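You operate a simulated robot arm through the tools that you are given. There is no shell and no other tool. Be economical: measure what you need, move in short steps, check, and stop when the job is done.

You run a simulated robot arm. Do the job below in one go: nothing can be reset, and whatever is moved stays where it is left.

## Task
Put the tall size block from the packing bench top on the berry blank. Then take the order card marked "65" from the packing bench top and leave it on the top of the run-off table. Then press the desk send key three times. Then close the berry table drawer. Then take the label roll from the store bench top and put it on the wash trough drainer. Then pull the top desk drawer open. Do these in the order given.

Only the result counts: the job must be done as asked and must still hold three seconds after the hand-in. Knocking over, shifting, dropping, spilling or breaking anything else fails it.

## Robot
A 6-joint arm with a two-finger parallel gripper on a trunk, on a base that drives. Base frame: it is fixed to the floor where the robot stands at the start and does not move with it; the origin is under the middle of the robot, x ahead of it, y to its left, z up; the surface under the hand at the start is at about z = 0.816. Units: m, degrees, N and s.
Its first joint turns from -166.0 to 166.0 degrees. Places, roughly: berry blank [0.75, 0, 0.75]; berry table drawer [-2.6, 13.1, 0.7]; desk send key [-2.6, 19.1, 0.9]; label roll [-7.5, 11, 1]; order card [0.75, -0.5, 0.75]; size block [1, 0.25, 0.75]; top desk drawer [-1.9, 19, 0.7]; top of the run-off table [-3.1, -0.2, 0.8]; wash trough drainer (20x50 cm) [-8.06, 15.8, 0.9]. Payload 3.91 kg.
Tool frame: the origin (TCP) lies between the finger pads and is the grasp point; the fingertips stand 0.03 m ahead of it; z points along the fingers, y is the line along which they close. Largest opening 0.11 m; finger width 0.02, thickness 0.01; the body of the gripper, 0.048 by 0.112 m, starts 0.055 m behind the TCP.
Orientation is that of the tool frame in the base frame, as [roll, pitch, yaw] about the fixed x, y, z axes, in that order (R = Rz(yaw) Ry(pitch) Rx(roll)). With the fingers straight down and closing along the base's y, the tool's x points along the base's -x, its y along +y and its z along -z.

## Interface
- The arm moves only by the tool drive_tool. Its argument "series" is a list of rows, each a list of 2 entries, a list of its own where there are three numbers: the shift along the tool's x, y, z in units of 100 mm (1.0 is 100 mm), then the turn, a rotation vector about the tool's x, y, z in units of 60 degrees (1.0 is 60 degrees). In form: [[[x, y, z], [ax, ay, az]], ...]. A call has 1 to 20 rows; each row is the pose to reach, as a shift and turn from the pose commanded when the call began, along the tool's axes at that moment. "fingers" is the opening in per cent of the stroke, from 0 (shut) to 100 (fully open), set as the call begins (left out, the last holds). A call with a number of a shift or a turn outside -1 to 1 is refused whole. A row lasts 0.2 s, in which the tool goes at most 0.05 m and 8.6 degrees; a call with a longer step from one row to the next is refused whole, and so is a gripper value outside its range. Where a pose cannot be reached the arm comes as near as it can. A force on the tool above 40 N (or 10 N above the force at the start of the call, whichever is more), or a blocked arm, ends the call early, and 0.2 s more pass. The fingers move at their own pace (about 0.153 m/s each) and stop on an object; they squeeze with about 26 N. The grip force told is the motor's: it shows also when the fingers shut on nothing. Time passes only in rows, and 0.2 s behind the last, so rows that repeat a pose let the fingers close. It gives the time, the measured TCP pose, the force on the tool (base axes), the opening and the grip force at its end, in the units of the frame above (readings bear some noise), with the torque about the TCP (base axes, N m) and any sound that the robot's microphone picked up.
- Cameras (640 x 400 px; columns grow to the right, rows downward): "scene" is now at [0.2103, 0.2095, 1.359]; the picture's right is [-0.29, -0.96, 0.00], its down [-0.63, 0.19, -0.75] and it looks along [0.72, -0.22, -0.66] (base axes); focal length 259 px, centre (320, 200). "wrist" rides on the gripper at [0.072, 0.017, -0.103] in the tool frame; the picture's right is [-0.23, 0.97, 0.00], its down [-0.76, -0.18, -0.62] and it looks along [-0.61, -0.14, 0.78] (tool axes); focal length 222 px, centre (320, 200). There is no depth. A picture from a camera that has moved, and an enlarged one, comes with that camera's place and axes in the base frame and with its lens.
- capture(camera): a new picture of that camera. The clock stands still meanwhile.
- drive_base(legs): drives the robot by 1 to 6 legs, each [ahead, turn to the left] in m and degrees, along the robot's own axes; the way and the turn of a leg run together, so that a leg with both is an arc; at most 1.5 m and 180 degrees a leg. The arm and the cameras ride along, it lands a little off, and it stops where it bumps. It gives what a move gives.
- turn_head(pan, tilt): turns the head with the scene camera to pan (to the left, within 120 degrees either way) and tilt (down, from -29 to 69), counted from straight ahead of the robot. It gives what a move gives.
- inspect(camera, box): a new picture of the part [left, top, right, bottom] of that camera's present view, enlarged. The clock stands still meanwhile.
- hand_in(): hands the job in; it is judged then, once.

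Work in short steps. Places have to be worked out from the pictures, the camera data and where the tool is seen: move nearer, look again, correct. Check each grasp and each placing, and mend what went wrong. You have 165 turns and 112 pictures in all, those below and enlarged ones among them. Open the gripper and draw the arm clear of the work before you hand the job in, unless the task says otherwise; then end with one line.

The tools are called after ">>>" by a JSON object that holds its "name" and its "arguments". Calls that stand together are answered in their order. drive_tool: Moves the arm, as the interface text tells. Its arguments: {"type":"object","properties":{"series":{"type":"array","items":{"type":"array"}},"fingers":{"type":"number"}},"required":["series"]} The other tools are called the same way: drive_base (legs) drives the base; turn_head (pan, tilt) turns the head that bears the scene camera; capture (camera) takes a picture; inspect (camera, box) takes an enlarged picture of a part of a camera's view; hand_in () hands the job in.

At the start:

```text
time: 0.0
tool_pos: [0.6685, -0.3763, 1.0374]
ee_rot: [-180.0, 0.0, 180.0]
wrist_force: [1.0, -0.4, 0.7]
ft_torque: [-0.01, -0.05, -0.01]
gripper_width: 0.1101
gripper_force: 0.1
robot x, y, heading: [-0.0001, 0.0003, 0.1]
head pan, tilt: [-16.7, 41.1]
```

scene: 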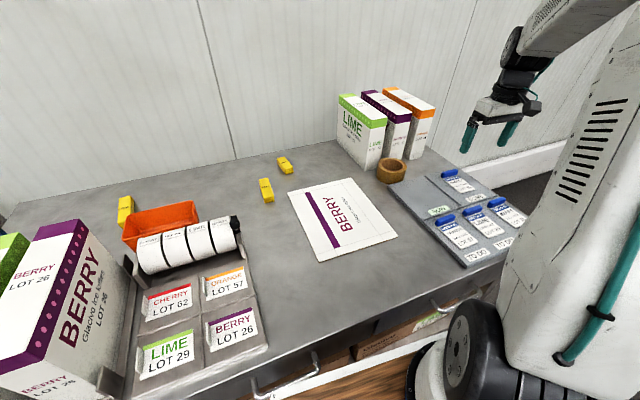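
wrist: 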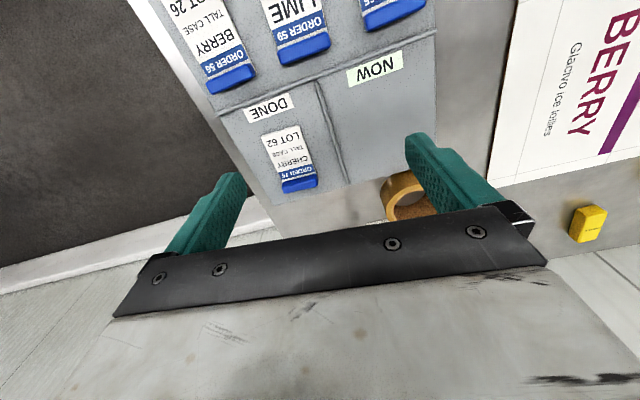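

The scene shows three yellow size blocks and the order cards. I enlarge both parts to identify the tall block and card 65.

>>> {"name": "inspect", "arguments": {"camera": "scene", "box": [100, 140, 310, 270]}}

>>> {"name": "inspect", "arguments": {"camera": "scene", "box": [380, 150, 540, 270]}}

```text
3.05 times, centred on (205, 205) of scene
camera zoom: at [0.2103, 0.2095, 1.359], right [-0.29, -0.96, 0.0], down [-0.63, 0.19, -0.75], along [0.72, -0.22, -0.66], focal length 788 px, centre (670, 185)
```

zoom: 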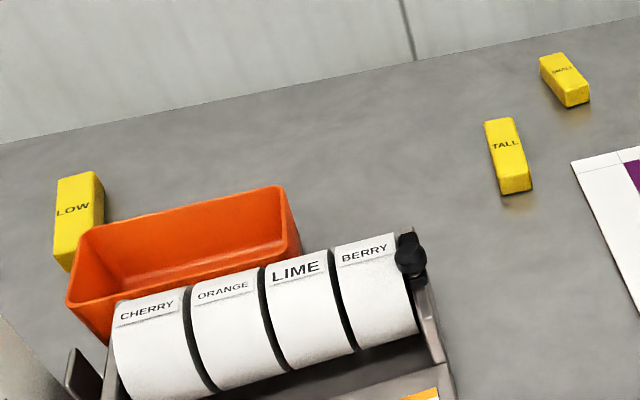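

```text
3.33 times, centred on (460, 210) of scene
camera zoom: at [0.2103, 0.2095, 1.359], right [-0.29, -0.96, 0.0], down [-0.63, 0.19, -0.75], along [0.72, -0.22, -0.66], focal length 862 px, centre (-147, 167)
```

zoom: 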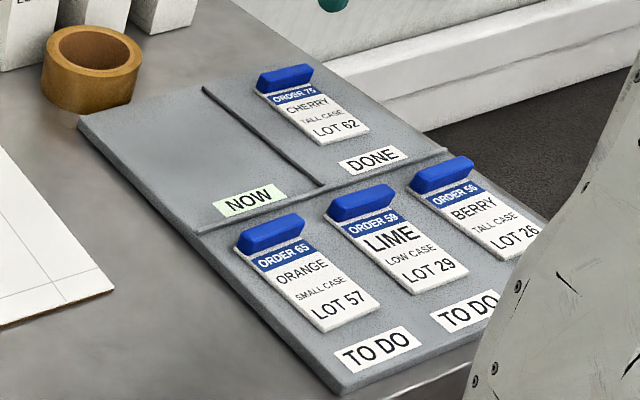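

Card 65 is the left card of the TO DO row, and the TALL block lies near (0.885, 0.188), its length along x. I move the hand there in steps, staying high.

>>> {"name": "drive_tool", "arguments": {"series": [[[0, 0.5, 0], [0, 0, 0]], [[0, 1, 0], [0, 0, 0]]], "fingers": 100}}

>>> {"name": "drive_tool", "arguments": {"series": [[[0, 0.5, 0], [0, 0, 0]], [[0, 1, 0], [0, 0, 0]]]}}

>>> {"name": "drive_tool", "arguments": {"series": [[[0, 0.5, 0], [0, 0, 0]], [[0, 1, 0], [0, 0, 0]]]}}

>>> {"name": "drive_tool", "arguments": {"series": [[[-0.3, 0.35, 0], [0, 0, 0]], [[-0.6, 0.7, 0], [0, 0, 0]], [[-0.9, 1, 0], [0, 0, 0]]]}}

>>> {"name": "drive_tool", "arguments": {"series": [[[-0.3, 0.35, 0], [0, 0, 0]], [[-0.6, 0.7, 0], [0, 0, 0]], [[-0.7, 1, 0.3], [0, 0, 0]]]}}

>>> {"name": "capture", "arguments": {"camera": "wrist"}}

```text
time: 0.6
tool_pos: [0.6691, -0.2768, 1.0371]
ee_rot: [-180.0, -0.1, -180.0]
wrist_force: [0.6, 0.1, 0.0]
ft_torque: [0.02, 0.0, 0.01]
gripper_width: 0.11
gripper_force: 0.1
robot x, y, heading: [-0.0026, 0.0018, -0.1]
head pan, tilt: [-16.7, 41.1]
```

```text
time: 1.2
tool_pos: [0.6667, -0.1792, 1.0359]
ee_rot: [-180.0, -0.1, -179.9]
wrist_force: [-0.3, -0.4, -0.4]
ft_torque: [0.02, -0.01, -0.02]
gripper_width: 0.11
gripper_force: 0.1
robot x, y, heading: [-0.0002, 0.0037, 0.1]
head pan, tilt: [-16.7, 41.1]
```

```text
time: 1.8
tool_pos: [0.6681, -0.0814, 1.0354]
ee_rot: [-179.9, 0.0, 179.9]
wrist_force: [-0.2, 0.4, -0.3]
ft_torque: [0.07, -0.04, 0.0]
gripper_width: 0.1099
gripper_force: 0.2
robot x, y, heading: [0.0015, 0.0011, 0.1]
head pan, tilt: [-16.7, 41.1]
```

```text
time: 2.6
tool_pos: [0.7583, 0.0208, 1.0378]
ee_rot: [-179.9, 0.1, 180.0]
wrist_force: [0.1, -0.3, 0.2]
ft_torque: [0.05, -0.02, -0.01]
gripper_width: 0.11
gripper_force: 0.1
robot x, y, heading: [-0.0022, -0.0016, -0.1]
head pan, tilt: [-16.7, 41.1]
```

```text
time: 3.4
tool_pos: [0.8282, 0.1238, 1.0092]
ee_rot: [180.0, 0.0, 180.0]
wrist_force: [0.4, 0.0, 0.2]
ft_torque: [0.03, -0.02, 0.0]
gripper_width: 0.1101
gripper_force: 0.0
robot x, y, heading: [0.0019, -0.0007, -0.0]
head pan, tilt: [-16.7, 41.1]
```

```text
107 pictures are left
camera wrist: at [0.7554, 0.1421, 1.1128], right [0.23, 0.97, 0.0], down [0.76, -0.18, 0.62], along [0.61, -0.14, -0.78], focal length 222 px, centre (320, 200)
```

wrist: 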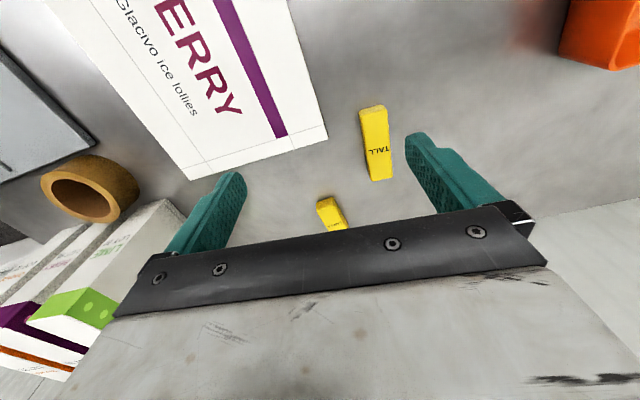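

The wrist view puts the TALL block at about (0.895, 0.186), running along x. I go above it and down part way, then look.

>>> {"name": "drive_tool", "arguments": {"series": [[[-0.35, 0.3, 0], [0, 0, 0]], [[-0.65, 0.62, 0], [0, 0, 0]], [[-0.65, 0.62, 0.5], [0, 0, 0]], [[-0.65, 0.62, 0.8], [0, 0, 0]]], "fingers": 80}}

>>> {"name": "capture", "arguments": {"camera": "wrist"}}

>>> {"name": "capture", "arguments": {"camera": "scene"}}

```text
time: 4.4
tool_pos: [0.893, 0.187, 0.9268]
ee_rot: [-179.9, 0.0, 180.0]
wrist_force: [-0.8, -0.6, 0.7]
ft_torque: [-0.01, 0.03, 0.0]
gripper_width: 0.0881
gripper_force: 0.0
robot x, y, heading: [-0.0009, 0.0005, 0.2]
head pan, tilt: [-16.7, 41.1]
```

```text
106 pictures are left
camera wrist: at [0.82, 0.2045, 1.0305], right [0.23, 0.97, 0.0], down [0.76, -0.18, 0.62], along [0.61, -0.14, -0.78], focal length 222 px, centre (320, 200)
```

wrist: 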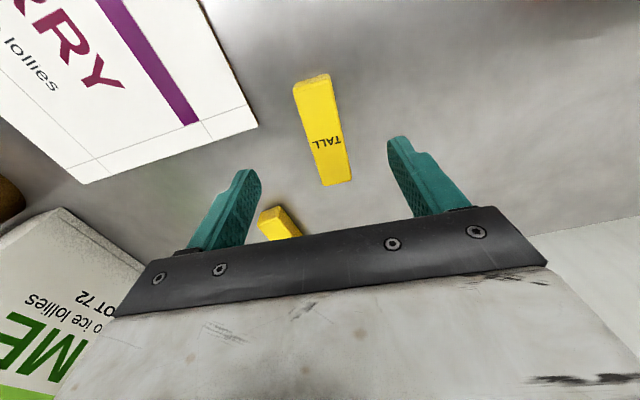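

```text
105 pictures are left
camera scene: at [0.21, 0.2096, 1.359], right [-0.29, -0.96, 0.0], down [-0.63, 0.19, -0.75], along [0.72, -0.22, -0.66], focal length 259 px, centre (320, 200)
```

scene: 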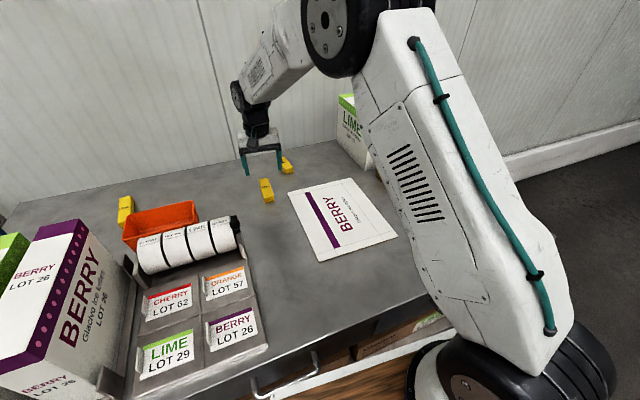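

The block is between the fingers, about 5 mm further to +y. I lower to the table level and close.

>>> {"name": "drive_tool", "arguments": {"series": [[[-0.05, 0.05, 0.4], [0, 0, 0]], [[-0.05, 0.05, 0.7], [0, 0, 0]], [[-0.05, 0.05, 0.73], [0, 0, 0]]]}}

>>> {"name": "capture", "arguments": {"camera": "wrist"}}

```text
time: 5.2
tool_pos: [0.8992, 0.1902, 0.8556]
ee_rot: [-179.9, 0.0, 180.0]
wrist_force: [-0.3, -0.3, 0.1]
ft_torque: [0.02, 0.0, 0.01]
gripper_width: 0.088
gripper_force: 0.1
robot x, y, heading: [0.0003, -0.0005, 0.0]
head pan, tilt: [-16.7, 41.1]
```

```text
104 pictures are left
camera wrist: at [0.8255, 0.2072, 0.9588], right [0.23, 0.97, 0.0], down [0.76, -0.18, 0.62], along [0.61, -0.14, -0.78], focal length 222 px, centre (320, 200)
```

wrist: 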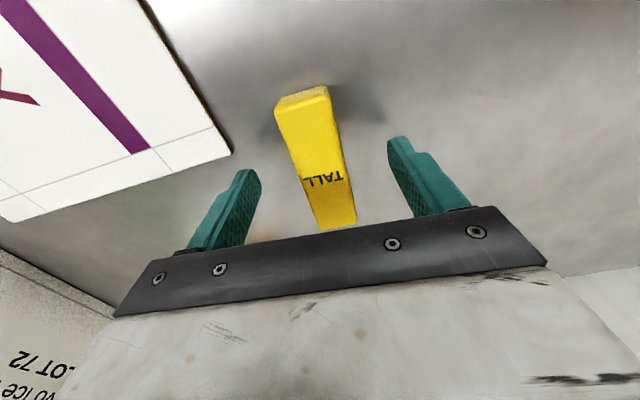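

The fingers straddle the block. I lower a few more millimetres and close.

>>> {"name": "drive_tool", "arguments": {"series": [[[0, 0, 0.05], [0, 0, 0]]]}}

>>> {"name": "drive_tool", "arguments": {"series": [[[0, 0, 0], [0, 0, 0]], [[0, 0, 0], [0, 0, 0]], [[0, 0, 0], [0, 0, 0]]], "fingers": 0}}

>>> {"name": "capture", "arguments": {"camera": "wrist"}}

```text
time: 5.6
tool_pos: [0.8995, 0.1903, 0.85]
ee_rot: [180.0, 0.0, 179.9]
wrist_force: [-0.1, 1.2, 0.5]
ft_torque: [0.0, 0.0, 0.01]
gripper_width: 0.0881
gripper_force: 0.0
robot x, y, heading: [0.001, -0.001, 0.1]
head pan, tilt: [-16.7, 41.1]
```

```text
time: 6.4
tool_pos: [0.899, 0.1908, 0.8515]
ee_rot: [180.0, 0.1, -180.0]
wrist_force: [-0.4, 0.3, 2.0]
ft_torque: [-0.06, -0.04, 0.09]
gripper_width: 0.0332
gripper_force: 25.6
robot x, y, heading: [-0.002, 0.0019, -0.1]
head pan, tilt: [-16.7, 41.1]
```

```text
103 pictures are left
camera wrist: at [0.8262, 0.2078, 0.9545], right [0.23, 0.97, 0.0], down [0.76, -0.18, 0.62], along [0.61, -0.14, -0.78], focal length 222 px, centre (320, 200)
```

wrist: 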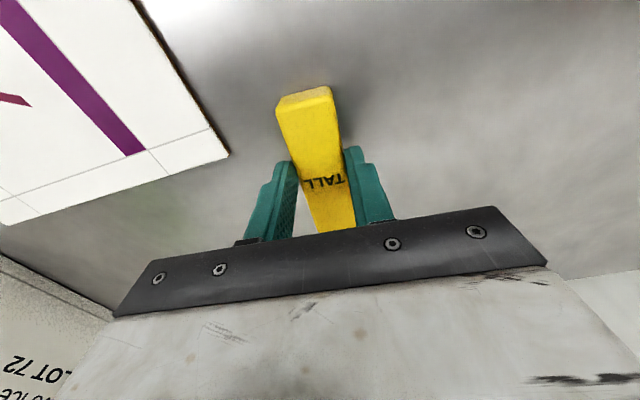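

Block held at 33 mm width. I lift it and carry it to the blank's centre near (0.715, 0.0).

>>> {"name": "drive_tool", "arguments": {"series": [[[0, 0, -0.5], [0, 0, 0]], [[0.25, -0.25, -0.6], [0, 0, 0]], [[0.55, -0.55, -0.6], [0, 0, 0]], [[0.85, -0.85, -0.6], [0, 0, 0]], [[0.93, -0.95, -0.6], [0, 0, 0]]]}}

>>> {"name": "drive_tool", "arguments": {"series": [[[0.3, -0.3, 0], [0, 0, 0]], [[0.6, -0.6, 0], [0, 0, 0]], [[0.9, -0.94, 0], [0, 0, 0]], [[0.9, -0.94, 0.35], [0, 0, 0]]]}}

>>> {"name": "capture", "arguments": {"camera": "scene"}}

>>> {"name": "capture", "arguments": {"camera": "wrist"}}

```text
time: 7.6
tool_pos: [0.8051, 0.0951, 0.9096]
ee_rot: [180.0, 0.0, -179.9]
wrist_force: [1.1, 0.2, -1.1]
ft_torque: [-0.01, 0.02, -0.02]
gripper_width: 0.0333
gripper_force: 26.0
robot x, y, heading: [0.001, 0.0021, 0.2]
head pan, tilt: [-16.7, 41.1]
```

```text
time: 8.6
tool_pos: [0.719, 0.0017, 0.8738]
ee_rot: [179.9, 0.1, 180.0]
wrist_force: [-0.9, 0.9, -0.1]
ft_torque: [0.01, -0.03, 0.01]
gripper_width: 0.0332
gripper_force: 26.6
robot x, y, heading: [0.0026, -0.0014, -0.1]
head pan, tilt: [-16.7, 41.1]
```

```text
102 pictures are left
camera scene: at [0.2101, 0.2096, 1.359], right [-0.29, -0.96, 0.0], down [-0.63, 0.19, -0.75], along [0.72, -0.22, -0.66], focal length 259 px, centre (320, 200)
```

scene: 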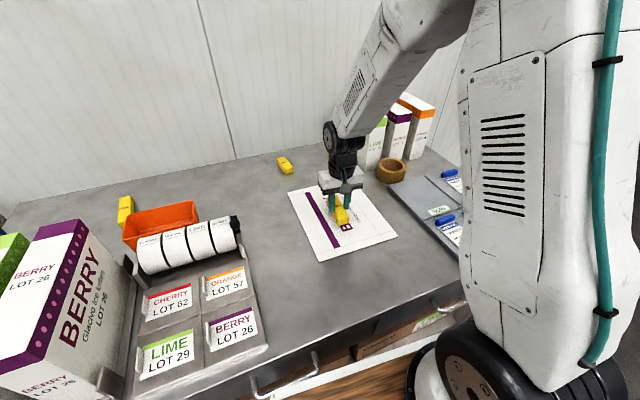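

```text
101 pictures are left
camera wrist: at [0.6461, 0.0192, 0.9768], right [0.23, 0.97, 0.0], down [0.76, -0.18, 0.62], along [0.61, -0.14, -0.78], focal length 222 px, centre (320, 200)
```

wrist: 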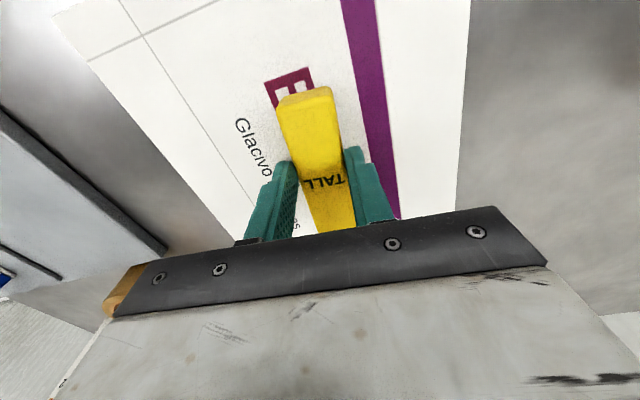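

The block is over the blank. I lower it to just above contact and then gently until touch.

>>> {"name": "drive_tool", "arguments": {"series": [[[0, 0, 0.12], [0, 0, 0]], [[0, 0, 0.19], [0, 0, 0]]]}}

>>> {"name": "drive_tool", "arguments": {"series": [[[0, 0, 0.015], [0, 0, 0]], [[0, 0, 0.02], [0, 0, 0]]]}}

```text
time: 9.2
tool_pos: [0.7188, 0.0015, 0.8565]
ee_rot: [179.9, 0.2, -180.0]
wrist_force: [-1.4, -1.6, 20.6]
ft_torque: [-0.05, 0.14, 0.04]
gripper_width: 0.0333
gripper_force: 26.1
robot x, y, heading: [0.002, 0.0044, 0.0]
head pan, tilt: [-16.7, 41.1]
```

```text
time: 9.8
tool_pos: [0.7183, 0.0024, 0.8543]
ee_rot: [-180.0, 0.2, 179.9]
wrist_force: [8.5, 0.9, 18.9]
ft_torque: [0.08, -0.3, 0.04]
gripper_width: 0.0335
gripper_force: 26.3
robot x, y, heading: [0.0029, 0.002, -0.3]
head pan, tilt: [-16.7, 41.1]
```

Contact is felt (about 19 N). I ease up 2 mm, open and lift.

>>> {"name": "drive_tool", "arguments": {"series": [[[0, 0, -0.03], [0, 0, 0]]]}}

>>> {"name": "drive_tool", "arguments": {"series": [[[0, 0, 0], [0, 0, 0]], [[0, 0, 0], [0, 0, 0]], [[0, 0, -0.4], [0, 0, 0]], [[0, 0, -0.9], [0, 0, 0]]], "fingers": 70}}

>>> {"name": "drive_tool", "arguments": {"series": [[[0.3, -0.3, -0.2], [0, 0, 0]], [[0.5, -0.6, -0.5], [0, 0, 0]], [[0.5, -1, -0.6], [0, 0, 0]]]}}

>>> {"name": "drive_tool", "arguments": {"series": [[[0, -0.5, 0], [0, 0, 0]], [[0, -1, 0], [0, 0, 0]]]}}

>>> {"name": "capture", "arguments": {"camera": "scene"}}

>>> {"name": "capture", "arguments": {"camera": "wrist"}}

```text
time: 10.2
tool_pos: [0.7148, 0.0022, 0.8559]
ee_rot: [180.0, -0.3, 179.9]
wrist_force: [0.0, -0.7, -0.7]
ft_torque: [-0.02, 0.01, 0.01]
gripper_width: 0.0332
gripper_force: 26.1
robot x, y, heading: [-0.0002, 0.001, 0.0]
head pan, tilt: [-16.7, 41.1]
```

```text
time: 11.2
tool_pos: [0.7153, 0.0001, 0.947]
ee_rot: [179.9, -0.1, -179.9]
wrist_force: [0.7, -0.7, -0.8]
ft_torque: [-0.02, 0.05, 0.05]
gripper_width: 0.077
gripper_force: 0.2
robot x, y, heading: [0.0044, -0.0029, 0.0]
head pan, tilt: [-16.7, 41.1]
```

```text
time: 12.0
tool_pos: [0.6657, -0.0992, 1.008]
ee_rot: [-180.0, 0.0, 180.0]
wrist_force: [-0.1, 0.6, 0.7]
ft_torque: [-0.04, -0.01, 0.02]
gripper_width: 0.077
gripper_force: 0.1
robot x, y, heading: [0.0005, 0.0013, -0.0]
head pan, tilt: [-16.7, 41.1]
```

```text
time: 12.6
tool_pos: [0.6661, -0.199, 1.0036]
ee_rot: [-180.0, 0.0, 180.0]
wrist_force: [-1.1, -0.1, 1.2]
ft_torque: [-0.03, 0.0, 0.01]
gripper_width: 0.077
gripper_force: 0.1
robot x, y, heading: [-0.0016, -0.0017, 0.1]
head pan, tilt: [-16.7, 41.1]
```

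```text
100 pictures are left
camera scene: at [0.21, 0.21, 1.3589], right [-0.29, -0.96, 0.0], down [-0.63, 0.19, -0.75], along [0.72, -0.22, -0.66], focal length 259 px, centre (320, 200)
```

scene: 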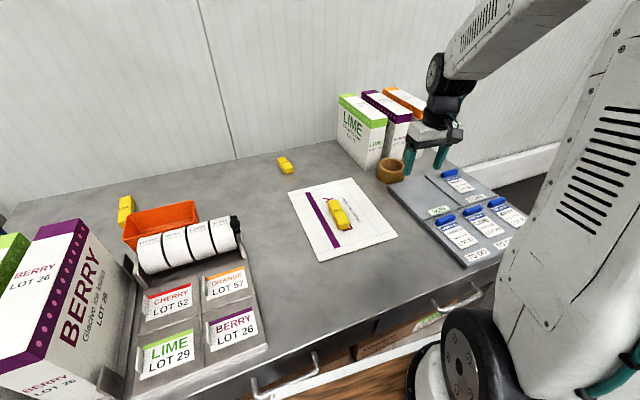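

```text
99 pictures are left
camera wrist: at [0.5931, -0.1817, 1.1071], right [0.23, 0.97, 0.0], down [0.76, -0.18, 0.62], along [0.61, -0.14, -0.78], focal length 222 px, centre (320, 200)
```

wrist: 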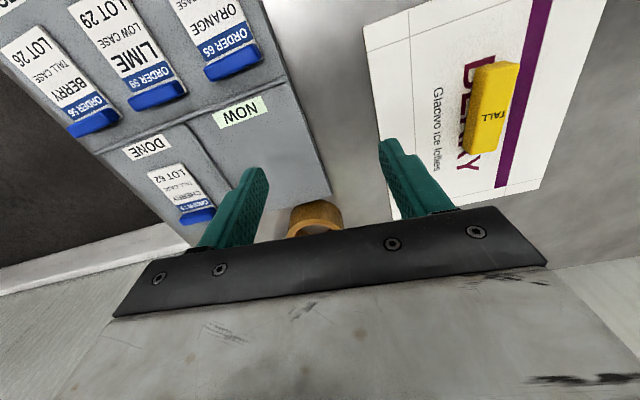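

The block lies on the blank. Card 65's blue tab is at about (0.602, -0.276), long along y; I move over it while turning the hand so that it closes along x.

>>> {"name": "drive_tool", "arguments": {"series": [[[0.1, -0.1, 0], [0, 0, 0.125]], [[0.2, -0.2, 0], [0, 0, 0.25]], [[0.3, -0.3, 0], [0, 0, 0.375]], [[0.4, -0.4, 0], [0, 0, 0.5]], [[0.5, -0.5, 0], [0, 0, 0.625]], [[0.6, -0.6, 0], [0, 0, 0.75]], [[0.64, -0.7, 0], [0, 0, 0.875]], [[0.64, -0.77, 0], [0, 0, 1]]]}}

>>> {"name": "drive_tool", "arguments": {"series": [[[0, 0, 0], [0, 0, 0.125]], [[0, 0, 0], [0, 0, 0.25]], [[0, 0, 0], [0, 0, 0.375]], [[0, 0, 0], [0, 0, 0.5]], [[0, 0, 0.4], [0, 0, 0.5]]]}}

>>> {"name": "capture", "arguments": {"camera": "wrist"}}

```text
time: 14.4
tool_pos: [0.6024, -0.2767, 1.0061]
ee_rot: [-180.0, 0.1, 119.9]
wrist_force: [-0.5, 0.1, -0.6]
ft_torque: [0.03, 0.0, -0.01]
gripper_width: 0.0769
gripper_force: 0.0
robot x, y, heading: [0.0016, -0.0009, 0.2]
head pan, tilt: [-16.7, 41.1]
```

```text
time: 15.6
tool_pos: [0.6015, -0.276, 0.9665]
ee_rot: [-180.0, -0.1, 89.9]
wrist_force: [-0.3, -0.1, -0.4]
ft_torque: [-0.01, -0.02, 0.03]
gripper_width: 0.077
gripper_force: 0.0
robot x, y, heading: [0.001, -0.0033, 0.1]
head pan, tilt: [-16.7, 41.1]
```

```text
98 pictures are left
camera wrist: at [0.6193, -0.2031, 1.0695], right [0.97, -0.23, 0.0], down [-0.18, -0.76, 0.62], along [-0.14, -0.61, -0.78], focal length 222 px, centre (320, 200)
```

wrist: 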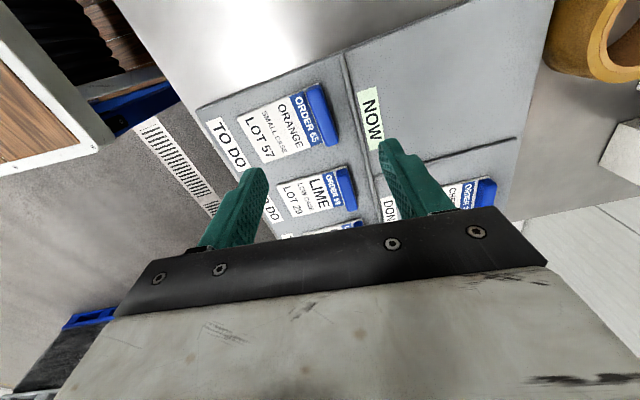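

The tab is right below the hand. I narrow the fingers a bit and lower, then look again.

>>> {"name": "drive_tool", "arguments": {"series": [[[0, 0.01, 0.4], [0, 0, 0]], [[0, 0.01, 0.8], [0, 0, 0]], [[0, 0.01, 0.98], [0, 0, 0]]], "fingers": 45}}

>>> {"name": "capture", "arguments": {"camera": "wrist"}}

```text
time: 16.4
tool_pos: [0.6011, -0.2751, 0.8671]
ee_rot: [179.9, 0.1, 89.9]
wrist_force: [0.5, 0.2, -0.3]
ft_torque: [0.0, -0.01, 0.02]
gripper_width: 0.0496
gripper_force: 0.0
robot x, y, heading: [0.0, -0.0012, 0.1]
head pan, tilt: [-16.7, 41.1]
```

```text
97 pictures are left
camera wrist: at [0.6184, -0.2021, 0.9711], right [0.97, -0.23, 0.0], down [-0.18, -0.76, 0.62], along [-0.14, -0.61, -0.78], focal length 222 px, centre (320, 200)
```

wrist: 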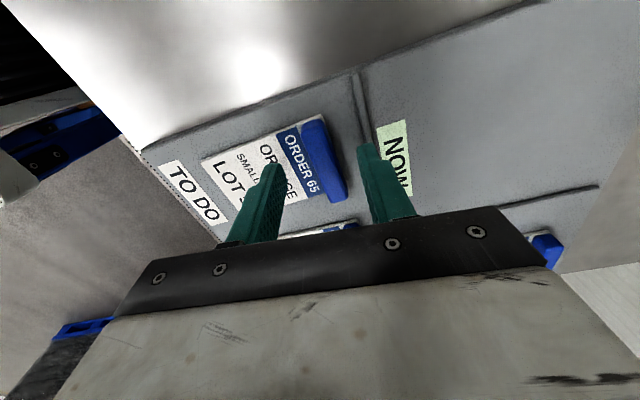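

Centred on the tab. I narrow the fingers to 38 mm and lower gently in small steps.

>>> {"name": "drive_tool", "arguments": {"series": [[[0, 0.01, 0], [0, 0, 0]], [[0, 0.01, 0.07], [0, 0, 0]], [[0, 0.01, 0.12], [0, 0, 0]]], "fingers": 35}}

>>> {"name": "inspect", "arguments": {"camera": "wrist", "box": [200, 80, 450, 240]}}

```text
time: 17.2
tool_pos: [0.6044, -0.2748, 0.856]
ee_rot: [179.9, 0.1, 90.0]
wrist_force: [-0.1, 0.5, 0.0]
ft_torque: [0.04, 0.03, 0.0]
gripper_width: 0.0382
gripper_force: 0.1
robot x, y, heading: [-0.0011, 0.0013, 0.2]
head pan, tilt: [-16.7, 41.1]
```

```text
2.50 times, centred on (325, 160) of wrist
camera zoom: at [0.6201, -0.2022, 0.9597], right [0.97, -0.23, 0.0], down [-0.18, -0.76, 0.62], along [-0.14, -0.61, -0.78], focal length 555 px, centre (308, 300)
```

zoom: 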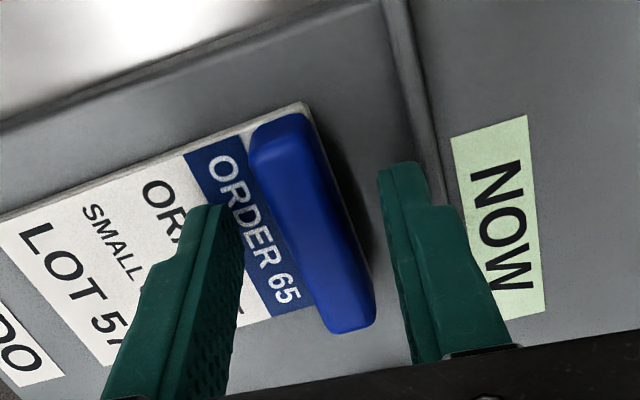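

The tips straddle the tab. I go 3 mm lower and close.

>>> {"name": "drive_tool", "arguments": {"series": [[[0, 0, 0.03], [0, 0, 0]]]}}

>>> {"name": "drive_tool", "arguments": {"series": [[[0, 0, 0], [0, 0, 0]], [[0, 0, 0], [0, 0, 0]]], "fingers": 0}}

>>> {"name": "inspect", "arguments": {"camera": "wrist", "box": [200, 80, 450, 240]}}

```text
time: 17.6
tool_pos: [0.6034, -0.2747, 0.8535]
ee_rot: [179.9, -0.1, 90.0]
wrist_force: [-0.1, -0.9, -0.3]
ft_torque: [0.01, -0.02, -0.03]
gripper_width: 0.0384
gripper_force: 0.1
robot x, y, heading: [0.0005, -0.0023, -0.2]
head pan, tilt: [-16.7, 41.1]
```

```text
time: 18.2
tool_pos: [0.6028, -0.2755, 0.8535]
ee_rot: [180.0, 0.0, 90.0]
wrist_force: [-0.3, 0.2, -0.2]
ft_torque: [-0.04, -0.02, -0.01]
gripper_width: 0.0149
gripper_force: 25.8
robot x, y, heading: [0.0027, -0.0008, -0.0]
head pan, tilt: [-16.7, 41.1]
```

```text
2.50 times, centred on (325, 160) of wrist
camera zoom: at [0.62, -0.2021, 0.957], right [0.97, -0.23, 0.0], down [-0.18, -0.76, 0.62], along [-0.14, -0.61, -0.78], focal length 555 px, centre (308, 300)
```

zoom: 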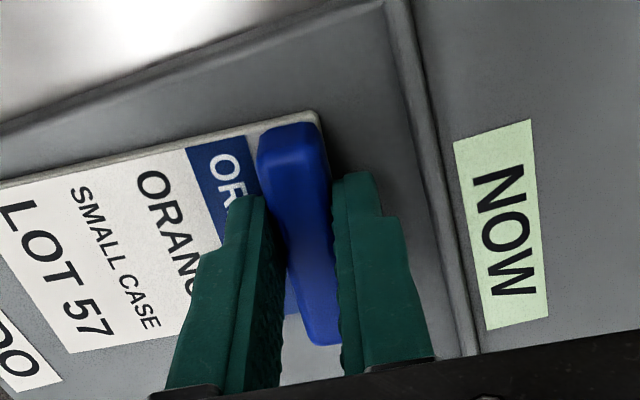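

The tab is gripped (14.9 mm). I lift straight up and look around behind with the head to plan the drive.

>>> {"name": "drive_tool", "arguments": {"series": [[[0, 0, -0.3], [0, 0, 0]], [[0, 0, -0.7], [0, 0, 0]], [[0, 0, -1], [0, 0, 0]]]}}

>>> {"name": "drive_tool", "arguments": {"series": [[[0, 0, -0.5], [0, 0, 0]], [[0, 0, -0.8], [0, 0, 0]]]}}

>>> {"name": "capture", "arguments": {"camera": "wrist"}}

>>> {"name": "turn_head", "arguments": {"pan": 120, "tilt": 20}}

>>> {"name": "capture", "arguments": {"camera": "scene"}}

>>> {"name": "turn_head", "arguments": {"pan": -120, "tilt": 20}}

>>> {"name": "capture", "arguments": {"camera": "scene"}}

```text
time: 19.0
tool_pos: [0.6075, -0.274, 0.9535]
ee_rot: [180.0, 0.0, 89.9]
wrist_force: [0.7, -0.4, -0.9]
ft_torque: [0.01, -0.02, -0.04]
gripper_width: 0.0149
gripper_force: 25.7
robot x, y, heading: [-0.0013, 0.0005, 0.3]
head pan, tilt: [-16.7, 41.1]
```

```text
time: 19.6
tool_pos: [0.6043, -0.2755, 1.0353]
ee_rot: [180.0, -0.1, 89.9]
wrist_force: [-1.1, -0.5, -0.5]
ft_torque: [-0.02, 0.0, 0.01]
gripper_width: 0.0149
gripper_force: 25.6
robot x, y, heading: [0.0015, -0.0013, 0.1]
head pan, tilt: [-16.7, 41.1]
```

```text
94 pictures are left
camera wrist: at [0.6209, -0.2023, 1.1383], right [0.97, -0.23, 0.0], down [-0.18, -0.76, 0.62], along [-0.14, -0.61, -0.78], focal length 222 px, centre (320, 200)
```

wrist: 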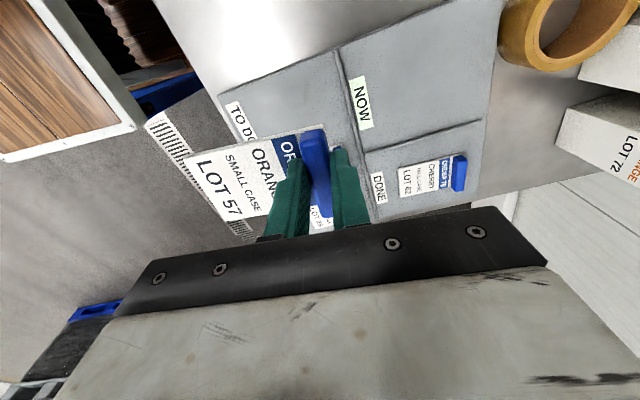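

```text
time: 21.8
tool_pos: [0.6039, -0.2743, 1.0331]
ee_rot: [-180.0, 0.0, 90.1]
wrist_force: [0.3, -0.1, -0.1]
ft_torque: [0.01, -0.01, -0.01]
gripper_width: 0.0151
gripper_force: 26.1
robot x, y, heading: [0.002, 0.0052, -0.1]
head pan, tilt: [120.0, 20.0]
```

```text
93 pictures are left
camera scene: at [0.0831, 0.3144, 1.392], right [0.87, 0.5, 0.0], down [0.17, -0.3, -0.94], along [-0.47, 0.81, -0.34], focal length 259 px, centre (320, 200)
```

scene: 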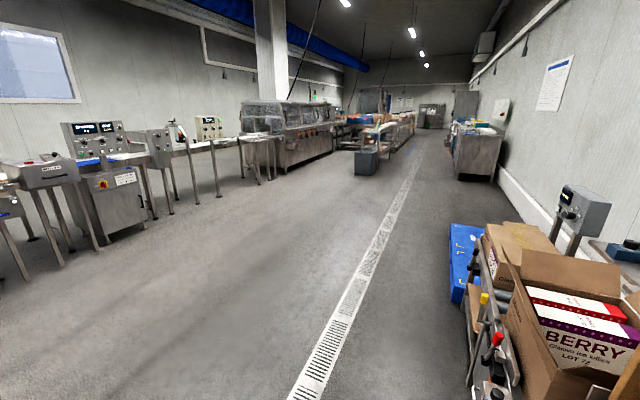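

```text
time: 25.2
tool_pos: [0.6041, -0.2754, 1.0334]
ee_rot: [180.0, 0.0, 90.0]
wrist_force: [-0.4, 0.7, 0.1]
ft_torque: [0.0, -0.02, -0.02]
gripper_width: 0.0151
gripper_force: 25.6
robot x, y, heading: [-0.0001, 0.0011, -0.0]
head pan, tilt: [-120.0, 20.0]
```

```text
92 pictures are left
camera scene: at [0.0831, 0.153, 1.392], right [-0.87, 0.5, 0.0], down [0.17, 0.3, -0.94], along [-0.47, -0.81, -0.34], focal length 259 px, centre (320, 200)
```

scene: 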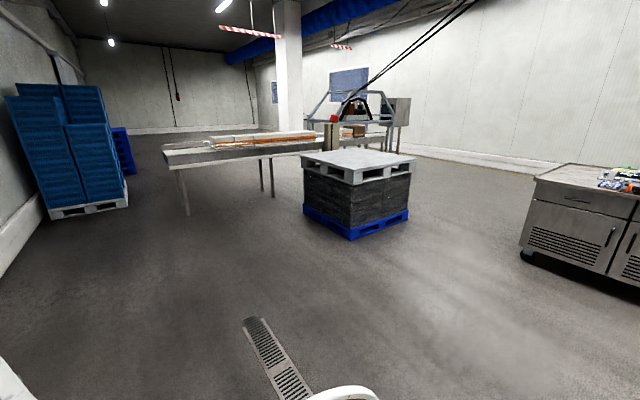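

The card is held. The run-off table is the cabinet seen behind at about x = -2.8. I back off from the bench, turn round to the right and go nearer.

>>> {"name": "drive_base", "arguments": {"legs": [[-0.7, 0], [0, -180], [0.8, 0]]}}

>>> {"name": "turn_head", "arguments": {"pan": 0, "tilt": 25}}

>>> {"name": "capture", "arguments": {"camera": "scene"}}

```text
time: 40.5
tool_pos: [-2.1222, 0.2887, 1.0342]
ee_rot: [179.9, 0.0, -91.1]
wrist_force: [-0.3, 0.2, -1.2]
ft_torque: [0.0, -0.02, 0.0]
gripper_width: 0.0152
gripper_force: 26.1
robot x, y, heading: [-1.5233, 0.0021, 179.2]
head pan, tilt: [-120.0, 20.0]
```

```text
time: 42.5
tool_pos: [-2.1216, 0.2894, 1.0348]
ee_rot: [179.9, -0.1, -91.1]
wrist_force: [-0.5, -0.5, -0.1]
ft_torque: [0.02, 0.02, 0.01]
gripper_width: 0.0151
gripper_force: 26.1
robot x, y, heading: [-1.5248, 0.0022, 178.9]
head pan, tilt: [0.0, 25.0]
```

```text
91 pictures are left
camera scene: at [-1.7498, -0.2285, 1.3839], right [0.02, 1.0, 0.0], down [0.42, -0.01, -0.91], along [-0.91, 0.02, -0.42], focal length 259 px, centre (320, 200)
```

scene: 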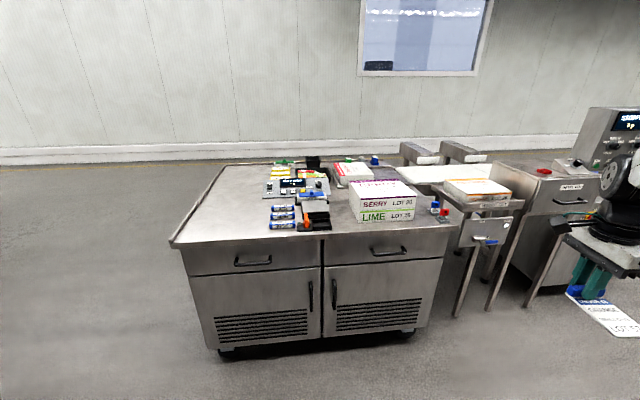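

The run-off table top spans about x -2.65…-3.6, y -0.9…0.4, with clear space at its left part (y < -0.5). I drive to face that clear part.

>>> {"name": "drive_base", "arguments": {"legs": [[0, 58], [1.05, 0], [0, -57], [0.1, 0]]}}

>>> {"name": "capture", "arguments": {"camera": "scene"}}

>>> {"name": "capture", "arguments": {"camera": "wrist"}}

```text
time: 53.8
tool_pos: [-2.801, -0.5751, 1.0337]
ee_rot: [-180.0, 0.0, -91.8]
wrist_force: [0.4, 0.2, -1.5]
ft_torque: [0.02, 0.01, -0.01]
gripper_width: 0.0148
gripper_force: 26.2
robot x, y, heading: [-2.2077, -0.8666, 178.4]
head pan, tilt: [0.0, 25.0]
```

```text
90 pictures are left
camera scene: at [-2.4357, -1.098, 1.3839], right [0.03, 1.0, 0.0], down [0.42, -0.01, -0.91], along [-0.91, 0.03, -0.42], focal length 259 px, centre (320, 200)
```

scene: 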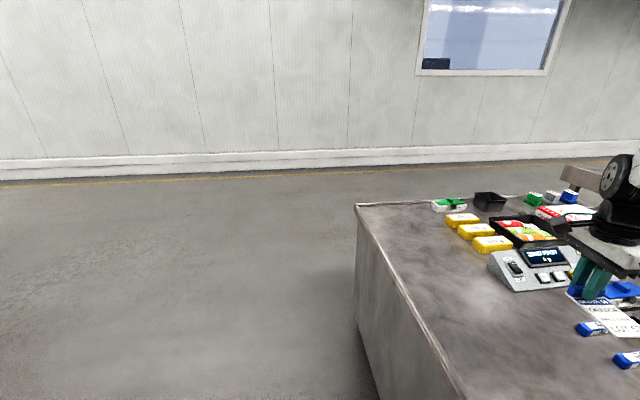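

```text
89 pictures are left
camera wrist: at [-2.8207, -0.6465, 1.138], right [-0.97, 0.26, 0.0], down [0.2, 0.76, 0.62], along [0.16, 0.6, -0.78], focal length 222 px, centre (320, 200)
```

wrist: 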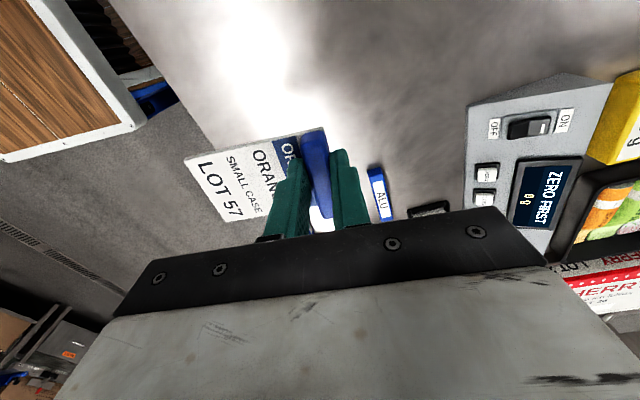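

The clear patch is around (-2.83, -0.63). I shift the card over it and lower part way.

>>> {"name": "drive_tool", "arguments": {"series": [[[0.4, 0.2, 0], [0, 0, 0]], [[0.55, 0.35, 0.3], [0, 0, 0]], [[0.55, 0.35, 0.7], [0, 0, 0]], [[0.55, 0.35, 1], [0, 0, 0]]]}}

>>> {"name": "turn_head", "arguments": {"pan": -40, "tilt": 45}}

>>> {"name": "capture", "arguments": {"camera": "scene"}}

>>> {"name": "capture", "arguments": {"camera": "wrist"}}

```text
time: 54.8
tool_pos: [-2.8357, -0.6287, 0.9363]
ee_rot: [180.0, 0.1, -91.8]
wrist_force: [-0.3, 0.1, -0.4]
ft_torque: [0.02, 0.01, 0.0]
gripper_width: 0.015
gripper_force: 25.9
robot x, y, heading: [-2.2083, -0.8692, 178.5]
head pan, tilt: [0.0, 25.0]
```

```text
time: 55.8
tool_pos: [-2.8358, -0.6294, 0.9346]
ee_rot: [180.0, 0.0, -91.8]
wrist_force: [-0.1, 0.5, 0.3]
ft_torque: [0.0, 0.02, -0.01]
gripper_width: 0.015
gripper_force: 25.9
robot x, y, heading: [-2.2049, -0.8717, 178.0]
head pan, tilt: [-40.0, 45.0]
```

```text
88 pictures are left
camera scene: at [-2.4043, -1.0467, 1.3534], right [0.67, 0.75, 0.0], down [0.53, -0.47, -0.71], along [-0.53, 0.47, -0.71], focal length 259 px, centre (320, 200)
```

scene: 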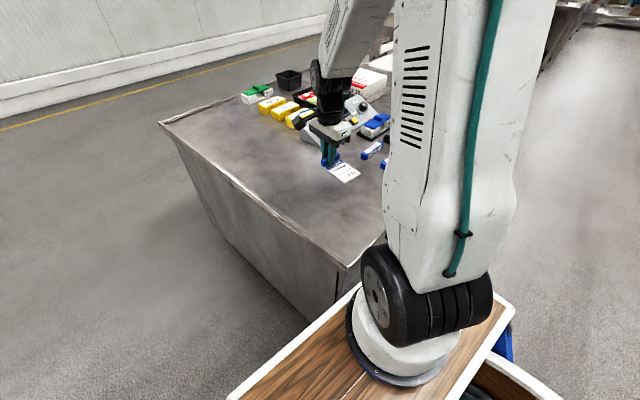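

```text
87 pictures are left
camera wrist: at [-2.856, -0.7002, 1.0395], right [-0.97, 0.26, 0.0], down [0.2, 0.76, 0.62], along [0.16, 0.6, -0.78], focal length 222 px, centre (320, 200)
```

wrist: 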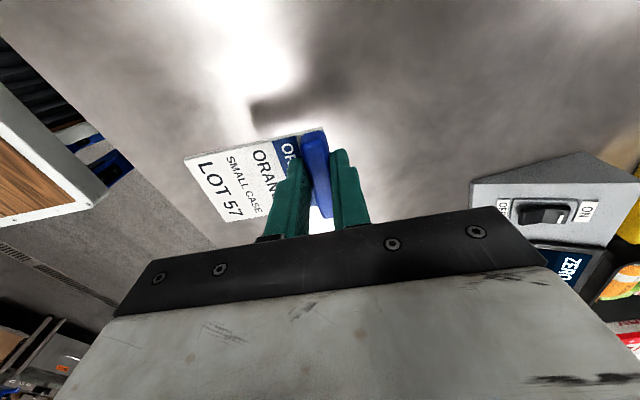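

Clear below. I lower in shrinking steps watching for contact.

>>> {"name": "drive_tool", "arguments": {"series": [[[0, 0, 0.3], [0, 0, 0]], [[0, 0, 0.6], [0, 0, 0]], [[0, 0, 0.7], [0, 0, 0]]]}}

>>> {"name": "drive_tool", "arguments": {"series": [[[0, 0, 0.03], [0, 0, 0]], [[0, 0, 0.06], [0, 0, 0]], [[0, 0, 0.09], [0, 0, 0]]]}}

>>> {"name": "inspect", "arguments": {"camera": "wrist", "box": [170, 80, 420, 240]}}

```text
time: 56.6
tool_pos: [-2.836, -0.6268, 0.8645]
ee_rot: [180.0, 0.0, -91.7]
wrist_force: [-0.3, -0.1, -0.4]
ft_torque: [0.01, 0.03, 0.0]
gripper_width: 0.0149
gripper_force: 25.8
robot x, y, heading: [-2.2075, -0.8687, 178.3]
head pan, tilt: [-40.0, 45.0]
```

```text
time: 57.4
tool_pos: [-2.8373, -0.6282, 0.8548]
ee_rot: [-179.9, 0.0, -91.8]
wrist_force: [-0.1, -0.4, -0.7]
ft_torque: [0.02, 0.02, -0.01]
gripper_width: 0.0153
gripper_force: 26.3
robot x, y, heading: [-2.2071, -0.866, 178.1]
head pan, tilt: [-40.0, 45.0]
```

```text
2.50 times, centred on (295, 160) of wrist
camera zoom: at [-2.857, -0.6993, 0.9598], right [-0.97, 0.26, 0.0], down [0.2, 0.76, 0.62], along [0.16, 0.6, -0.78], focal length 555 px, centre (382, 300)
```

zoom: 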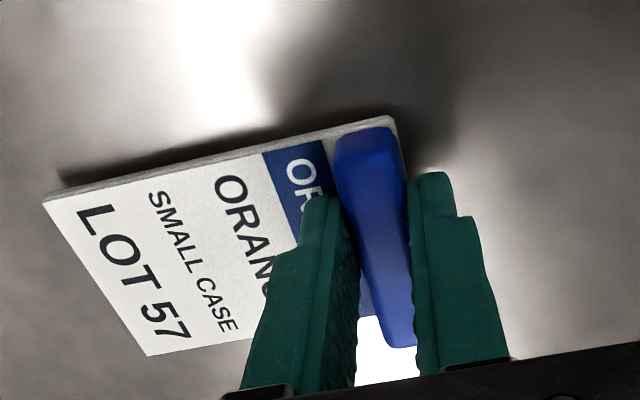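

Still a small gap under the card; I continue down in 3 mm steps until contact.

>>> {"name": "drive_tool", "arguments": {"series": [[[0, 0, 0.03], [0, 0, 0]], [[0, 0, 0.06], [0, 0, 0]]]}}

>>> {"name": "drive_tool", "arguments": {"series": [[[0, 0, 0.03], [0, 0, 0]], [[0, 0, 0.06], [0, 0, 0]]]}}

>>> {"name": "inspect", "arguments": {"camera": "wrist", "box": [170, 80, 420, 240]}}

```text
time: 58.0
tool_pos: [-2.8378, -0.628, 0.8494]
ee_rot: [180.0, 0.1, -91.9]
wrist_force: [0.1, -0.4, -0.7]
ft_torque: [-0.02, 0.02, -0.02]
gripper_width: 0.015
gripper_force: 25.9
robot x, y, heading: [-2.2053, -0.8686, 178.1]
head pan, tilt: [-40.0, 45.0]
```

```text
time: 58.6
tool_pos: [-2.8372, -0.6272, 0.8471]
ee_rot: [179.8, 0.2, -91.7]
wrist_force: [3.2, -1.8, 19.1]
ft_torque: [-0.19, -0.27, -0.02]
gripper_width: 0.015
gripper_force: 25.6
robot x, y, heading: [-2.2049, -0.8679, 178.1]
head pan, tilt: [-40.0, 45.0]
stopped in row 2: the force on the tool passed its limit at 46 N (the readings are from after the stop); the commanded pose is now the measured one
```

```text
2.50 times, centred on (295, 160) of wrist
camera zoom: at [-2.8577, -0.6988, 0.9502], right [-0.97, 0.26, 0.0], down [0.2, 0.75, 0.62], along [0.16, 0.6, -0.78], focal length 555 px, centre (382, 300)
```

zoom: 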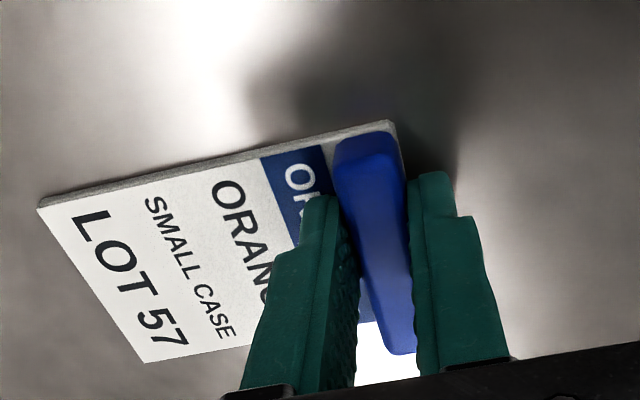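

The card touches the table. I ease off 1.5 mm, open and lift away, then check.

>>> {"name": "drive_tool", "arguments": {"series": [[[0, 0, -0.015], [0, 0, 0]]]}}

>>> {"name": "drive_tool", "arguments": {"series": [[[0, 0, 0], [0, 0, 0]], [[0, 0, 0], [0, 0, 0]], [[0, 0, -0.4], [0, 0, 0]], [[0, 0, -0.8], [0, 0, 0]], [[0, 0, -1], [0, 0, 0]]], "fingers": 45}}

>>> {"name": "capture", "arguments": {"camera": "wrist"}}

>>> {"name": "drive_tool", "arguments": {"series": [[[0, -0.4, -0.3], [0, 0, 0]], [[0, -0.6, -0.7], [0, 0, 0]], [[0, -0.6, -1], [0, 0, 0]]]}}

>>> {"name": "turn_head", "arguments": {"pan": -100, "tilt": 10}}

>>> {"name": "capture", "arguments": {"camera": "scene"}}

```text
time: 59.0
tool_pos: [-2.8384, -0.6271, 0.8454]
ee_rot: [179.9, 0.1, -91.9]
wrist_force: [-1.9, 0.5, 4.0]
ft_torque: [-0.08, 0.0, -0.02]
gripper_width: 0.0147
gripper_force: 26.5
robot x, y, heading: [-2.2061, -0.8675, 178.2]
head pan, tilt: [-40.0, 45.0]
```

```text
time: 60.2
tool_pos: [-2.838, -0.6276, 0.9488]
ee_rot: [180.0, 0.1, -91.8]
wrist_force: [-0.7, -0.3, -1.2]
ft_torque: [0.0, 0.01, -0.02]
gripper_width: 0.0493
gripper_force: 0.1
robot x, y, heading: [-2.2036, -0.8645, 178.3]
head pan, tilt: [-40.0, 45.0]
```

```text
84 pictures are left
camera wrist: at [-2.8574, -0.6993, 1.0521], right [-0.97, 0.26, 0.0], down [0.2, 0.76, 0.62], along [0.16, 0.6, -0.78], focal length 222 px, centre (320, 200)
```

wrist: 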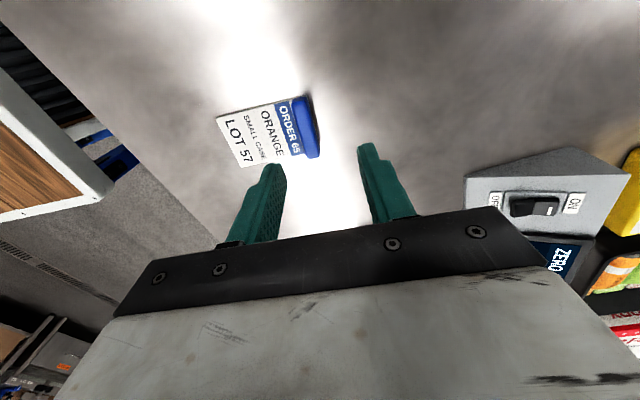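

```text
time: 61.0
tool_pos: [-2.7782, -0.6318, 1.0486]
ee_rot: [179.9, 0.2, -91.9]
wrist_force: [-0.3, 0.2, -0.1]
ft_torque: [-0.02, -0.04, 0.0]
gripper_width: 0.0495
gripper_force: 0.0
robot x, y, heading: [-2.2058, -0.8706, 177.9]
head pan, tilt: [-40.0, 45.0]
```

```text
time: 62.3
tool_pos: [-2.7792, -0.632, 1.0497]
ee_rot: [179.8, 0.1, -91.8]
wrist_force: [-1.1, 0.3, 0.6]
ft_torque: [-0.02, 0.02, -0.01]
gripper_width: 0.0497
gripper_force: 0.0
robot x, y, heading: [-2.2078, -0.8677, 178.2]
head pan, tilt: [-100.0, 10.0]
```

```text
83 pictures are left
camera scene: at [-2.3246, -1.0098, 1.4083], right [0.98, -0.2, 0.0], down [-0.04, -0.17, -0.98], along [0.2, 0.96, -0.17], focal length 259 px, centre (320, 200)
```

scene: 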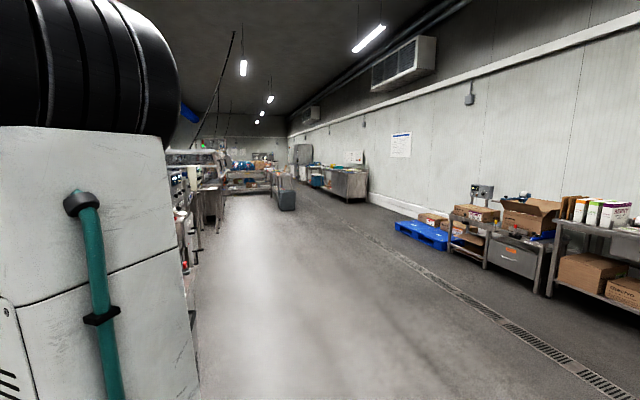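

Card 65 is on the run-off table. Now I head up the hall (+y) along x ≈ -0.9, between the dark bin near (-1.8, 5.6) and the bench at right.

>>> {"name": "drive_base", "arguments": {"legs": [[-0.3, 0], [0, -124], [1.5, 0], [0.1, 36], [1.5, 0], [1.0, 0]]}}

>>> {"name": "turn_head", "arguments": {"pan": 0, "tilt": 10}}

>>> {"name": "capture", "arguments": {"camera": "scene"}}

```text
time: 89.5
tool_pos: [-1.0866, 3.4827, 1.0487]
ee_rot: [179.8, 0.2, -175.8]
wrist_force: [0.4, 0.2, -0.4]
ft_torque: [0.02, -0.01, 0.0]
gripper_width: 0.0493
gripper_force: 0.1
robot x, y, heading: [-1.26, 2.8934, 94.2]
head pan, tilt: [-100.0, 10.0]
```

```text
time: 91.3
tool_pos: [-1.0861, 3.4833, 1.0489]
ee_rot: [179.9, 0.1, -175.8]
wrist_force: [-0.3, -0.5, 1.0]
ft_torque: [0.02, -0.03, -0.01]
gripper_width: 0.0494
gripper_force: 0.1
robot x, y, heading: [-1.2644, 2.8924, 94.3]
head pan, tilt: [0.0, 10.0]
```

```text
82 pictures are left
camera scene: at [-1.5144, 3.0928, 1.4083], right [1.0, 0.07, 0.0], down [0.01, -0.17, -0.98], along [-0.07, 0.98, -0.17], focal length 259 px, centre (320, 200)
```

scene: 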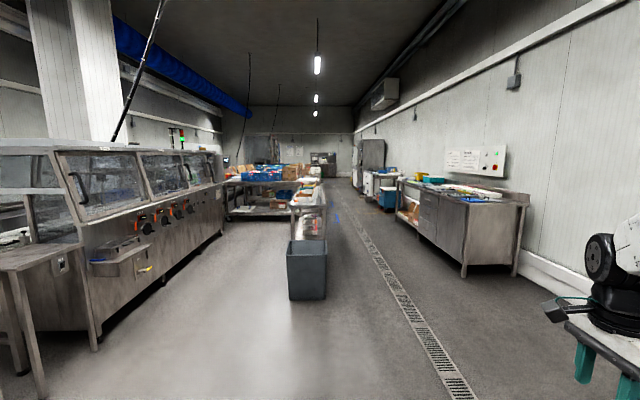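

The bin's right edge is at x ≈ -1.63 and the right bench at x ≈ 0. I steer to x ≈ -0.8 and drive on.

>>> {"name": "drive_base", "arguments": {"legs": [[0, -11.5], [1.5, 0], [1.5, 0], [1.5, 0], [0, 6]]}}

>>> {"name": "capture", "arguments": {"camera": "scene"}}

```text
time: 113.9
tool_pos: [-0.3554, 7.8631, 1.0478]
ee_rot: [179.9, 0.2, 175.7]
wrist_force: [0.5, 0.1, -0.5]
ft_torque: [-0.01, 0.0, -0.03]
gripper_width: 0.0494
gripper_force: 0.1
robot x, y, heading: [-0.6203, 7.301, 85.9]
head pan, tilt: [0.0, 10.0]
```

```text
81 pictures are left
camera scene: at [-0.8368, 7.5403, 1.4083], right [1.0, -0.08, 0.0], down [-0.01, -0.17, -0.98], along [0.07, 0.98, -0.17], focal length 259 px, centre (320, 200)
```

scene: 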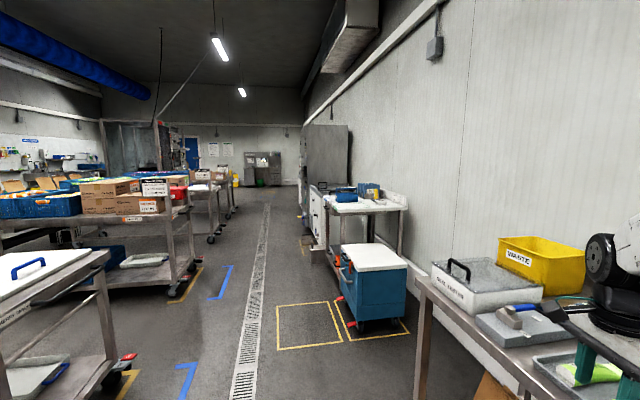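

The right bench is close, so I steer left to x ≈ -1.35 where the aisle is free, and look again.

>>> {"name": "drive_base", "arguments": {"legs": [[0, 17], [1.5, 0], [1.5, 0], [0, -11]]}}

>>> {"name": "capture", "arguments": {"camera": "scene"}}

```text
time: 130.1
tool_pos: [-1.1692, 10.8107, 1.0487]
ee_rot: [179.9, 0.1, -176.3]
wrist_force: [-0.2, 0.1, -0.1]
ft_torque: [0.02, -0.01, 0.0]
gripper_width: 0.0493
gripper_force: 0.0
robot x, y, heading: [-1.3509, 10.2167, 93.8]
head pan, tilt: [0.0, 10.0]
```

```text
80 pictures are left
camera scene: at [-1.6007, 10.4233, 1.4083], right [1.0, 0.07, 0.0], down [0.01, -0.17, -0.98], along [-0.06, 0.98, -0.17], focal length 259 px, centre (320, 200)
```

scene: 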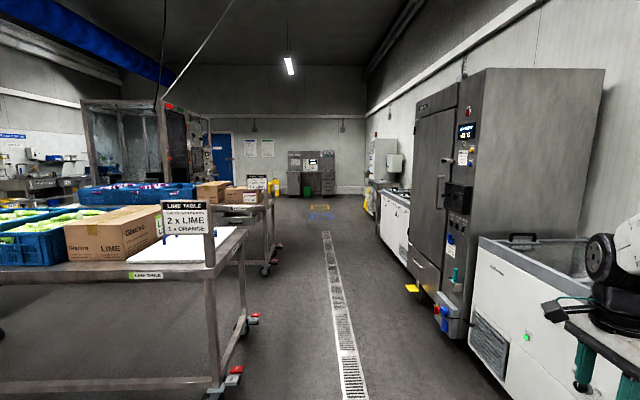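

The aisle is free along x ≈ -1.5; the desk is at the far wall. I drive on 6 m and look.

>>> {"name": "drive_base", "arguments": {"legs": [[0, -2], [1.5, 0], [1.5, 0], [1.5, 0], [1.5, 0]]}}

>>> {"name": "capture", "arguments": {"camera": "scene"}}

```text
time: 159.3
tool_pos: [-1.2415, 16.8823, 1.0488]
ee_rot: [180.0, 0.0, -177.7]
wrist_force: [0.8, 0.5, 0.7]
ft_torque: [0.01, 0.02, -0.01]
gripper_width: 0.0494
gripper_force: 0.0
robot x, y, heading: [-1.4386, 16.2918, 92.4]
head pan, tilt: [0.0, 10.0]
```

```text
79 pictures are left
camera scene: at [-1.6822, 16.5054, 1.4083], right [1.0, 0.04, 0.0], down [0.01, -0.17, -0.98], along [-0.04, 0.98, -0.17], focal length 259 px, centre (320, 200)
```

scene: 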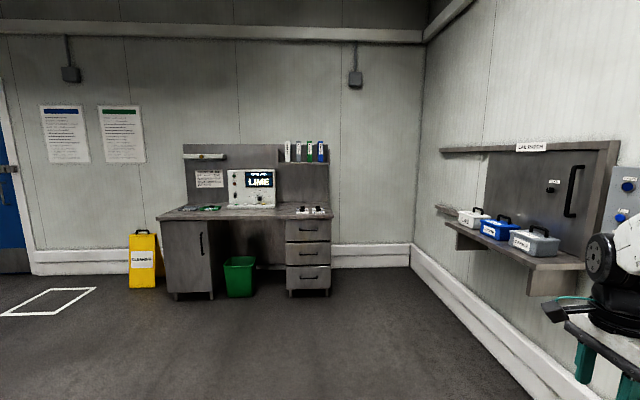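

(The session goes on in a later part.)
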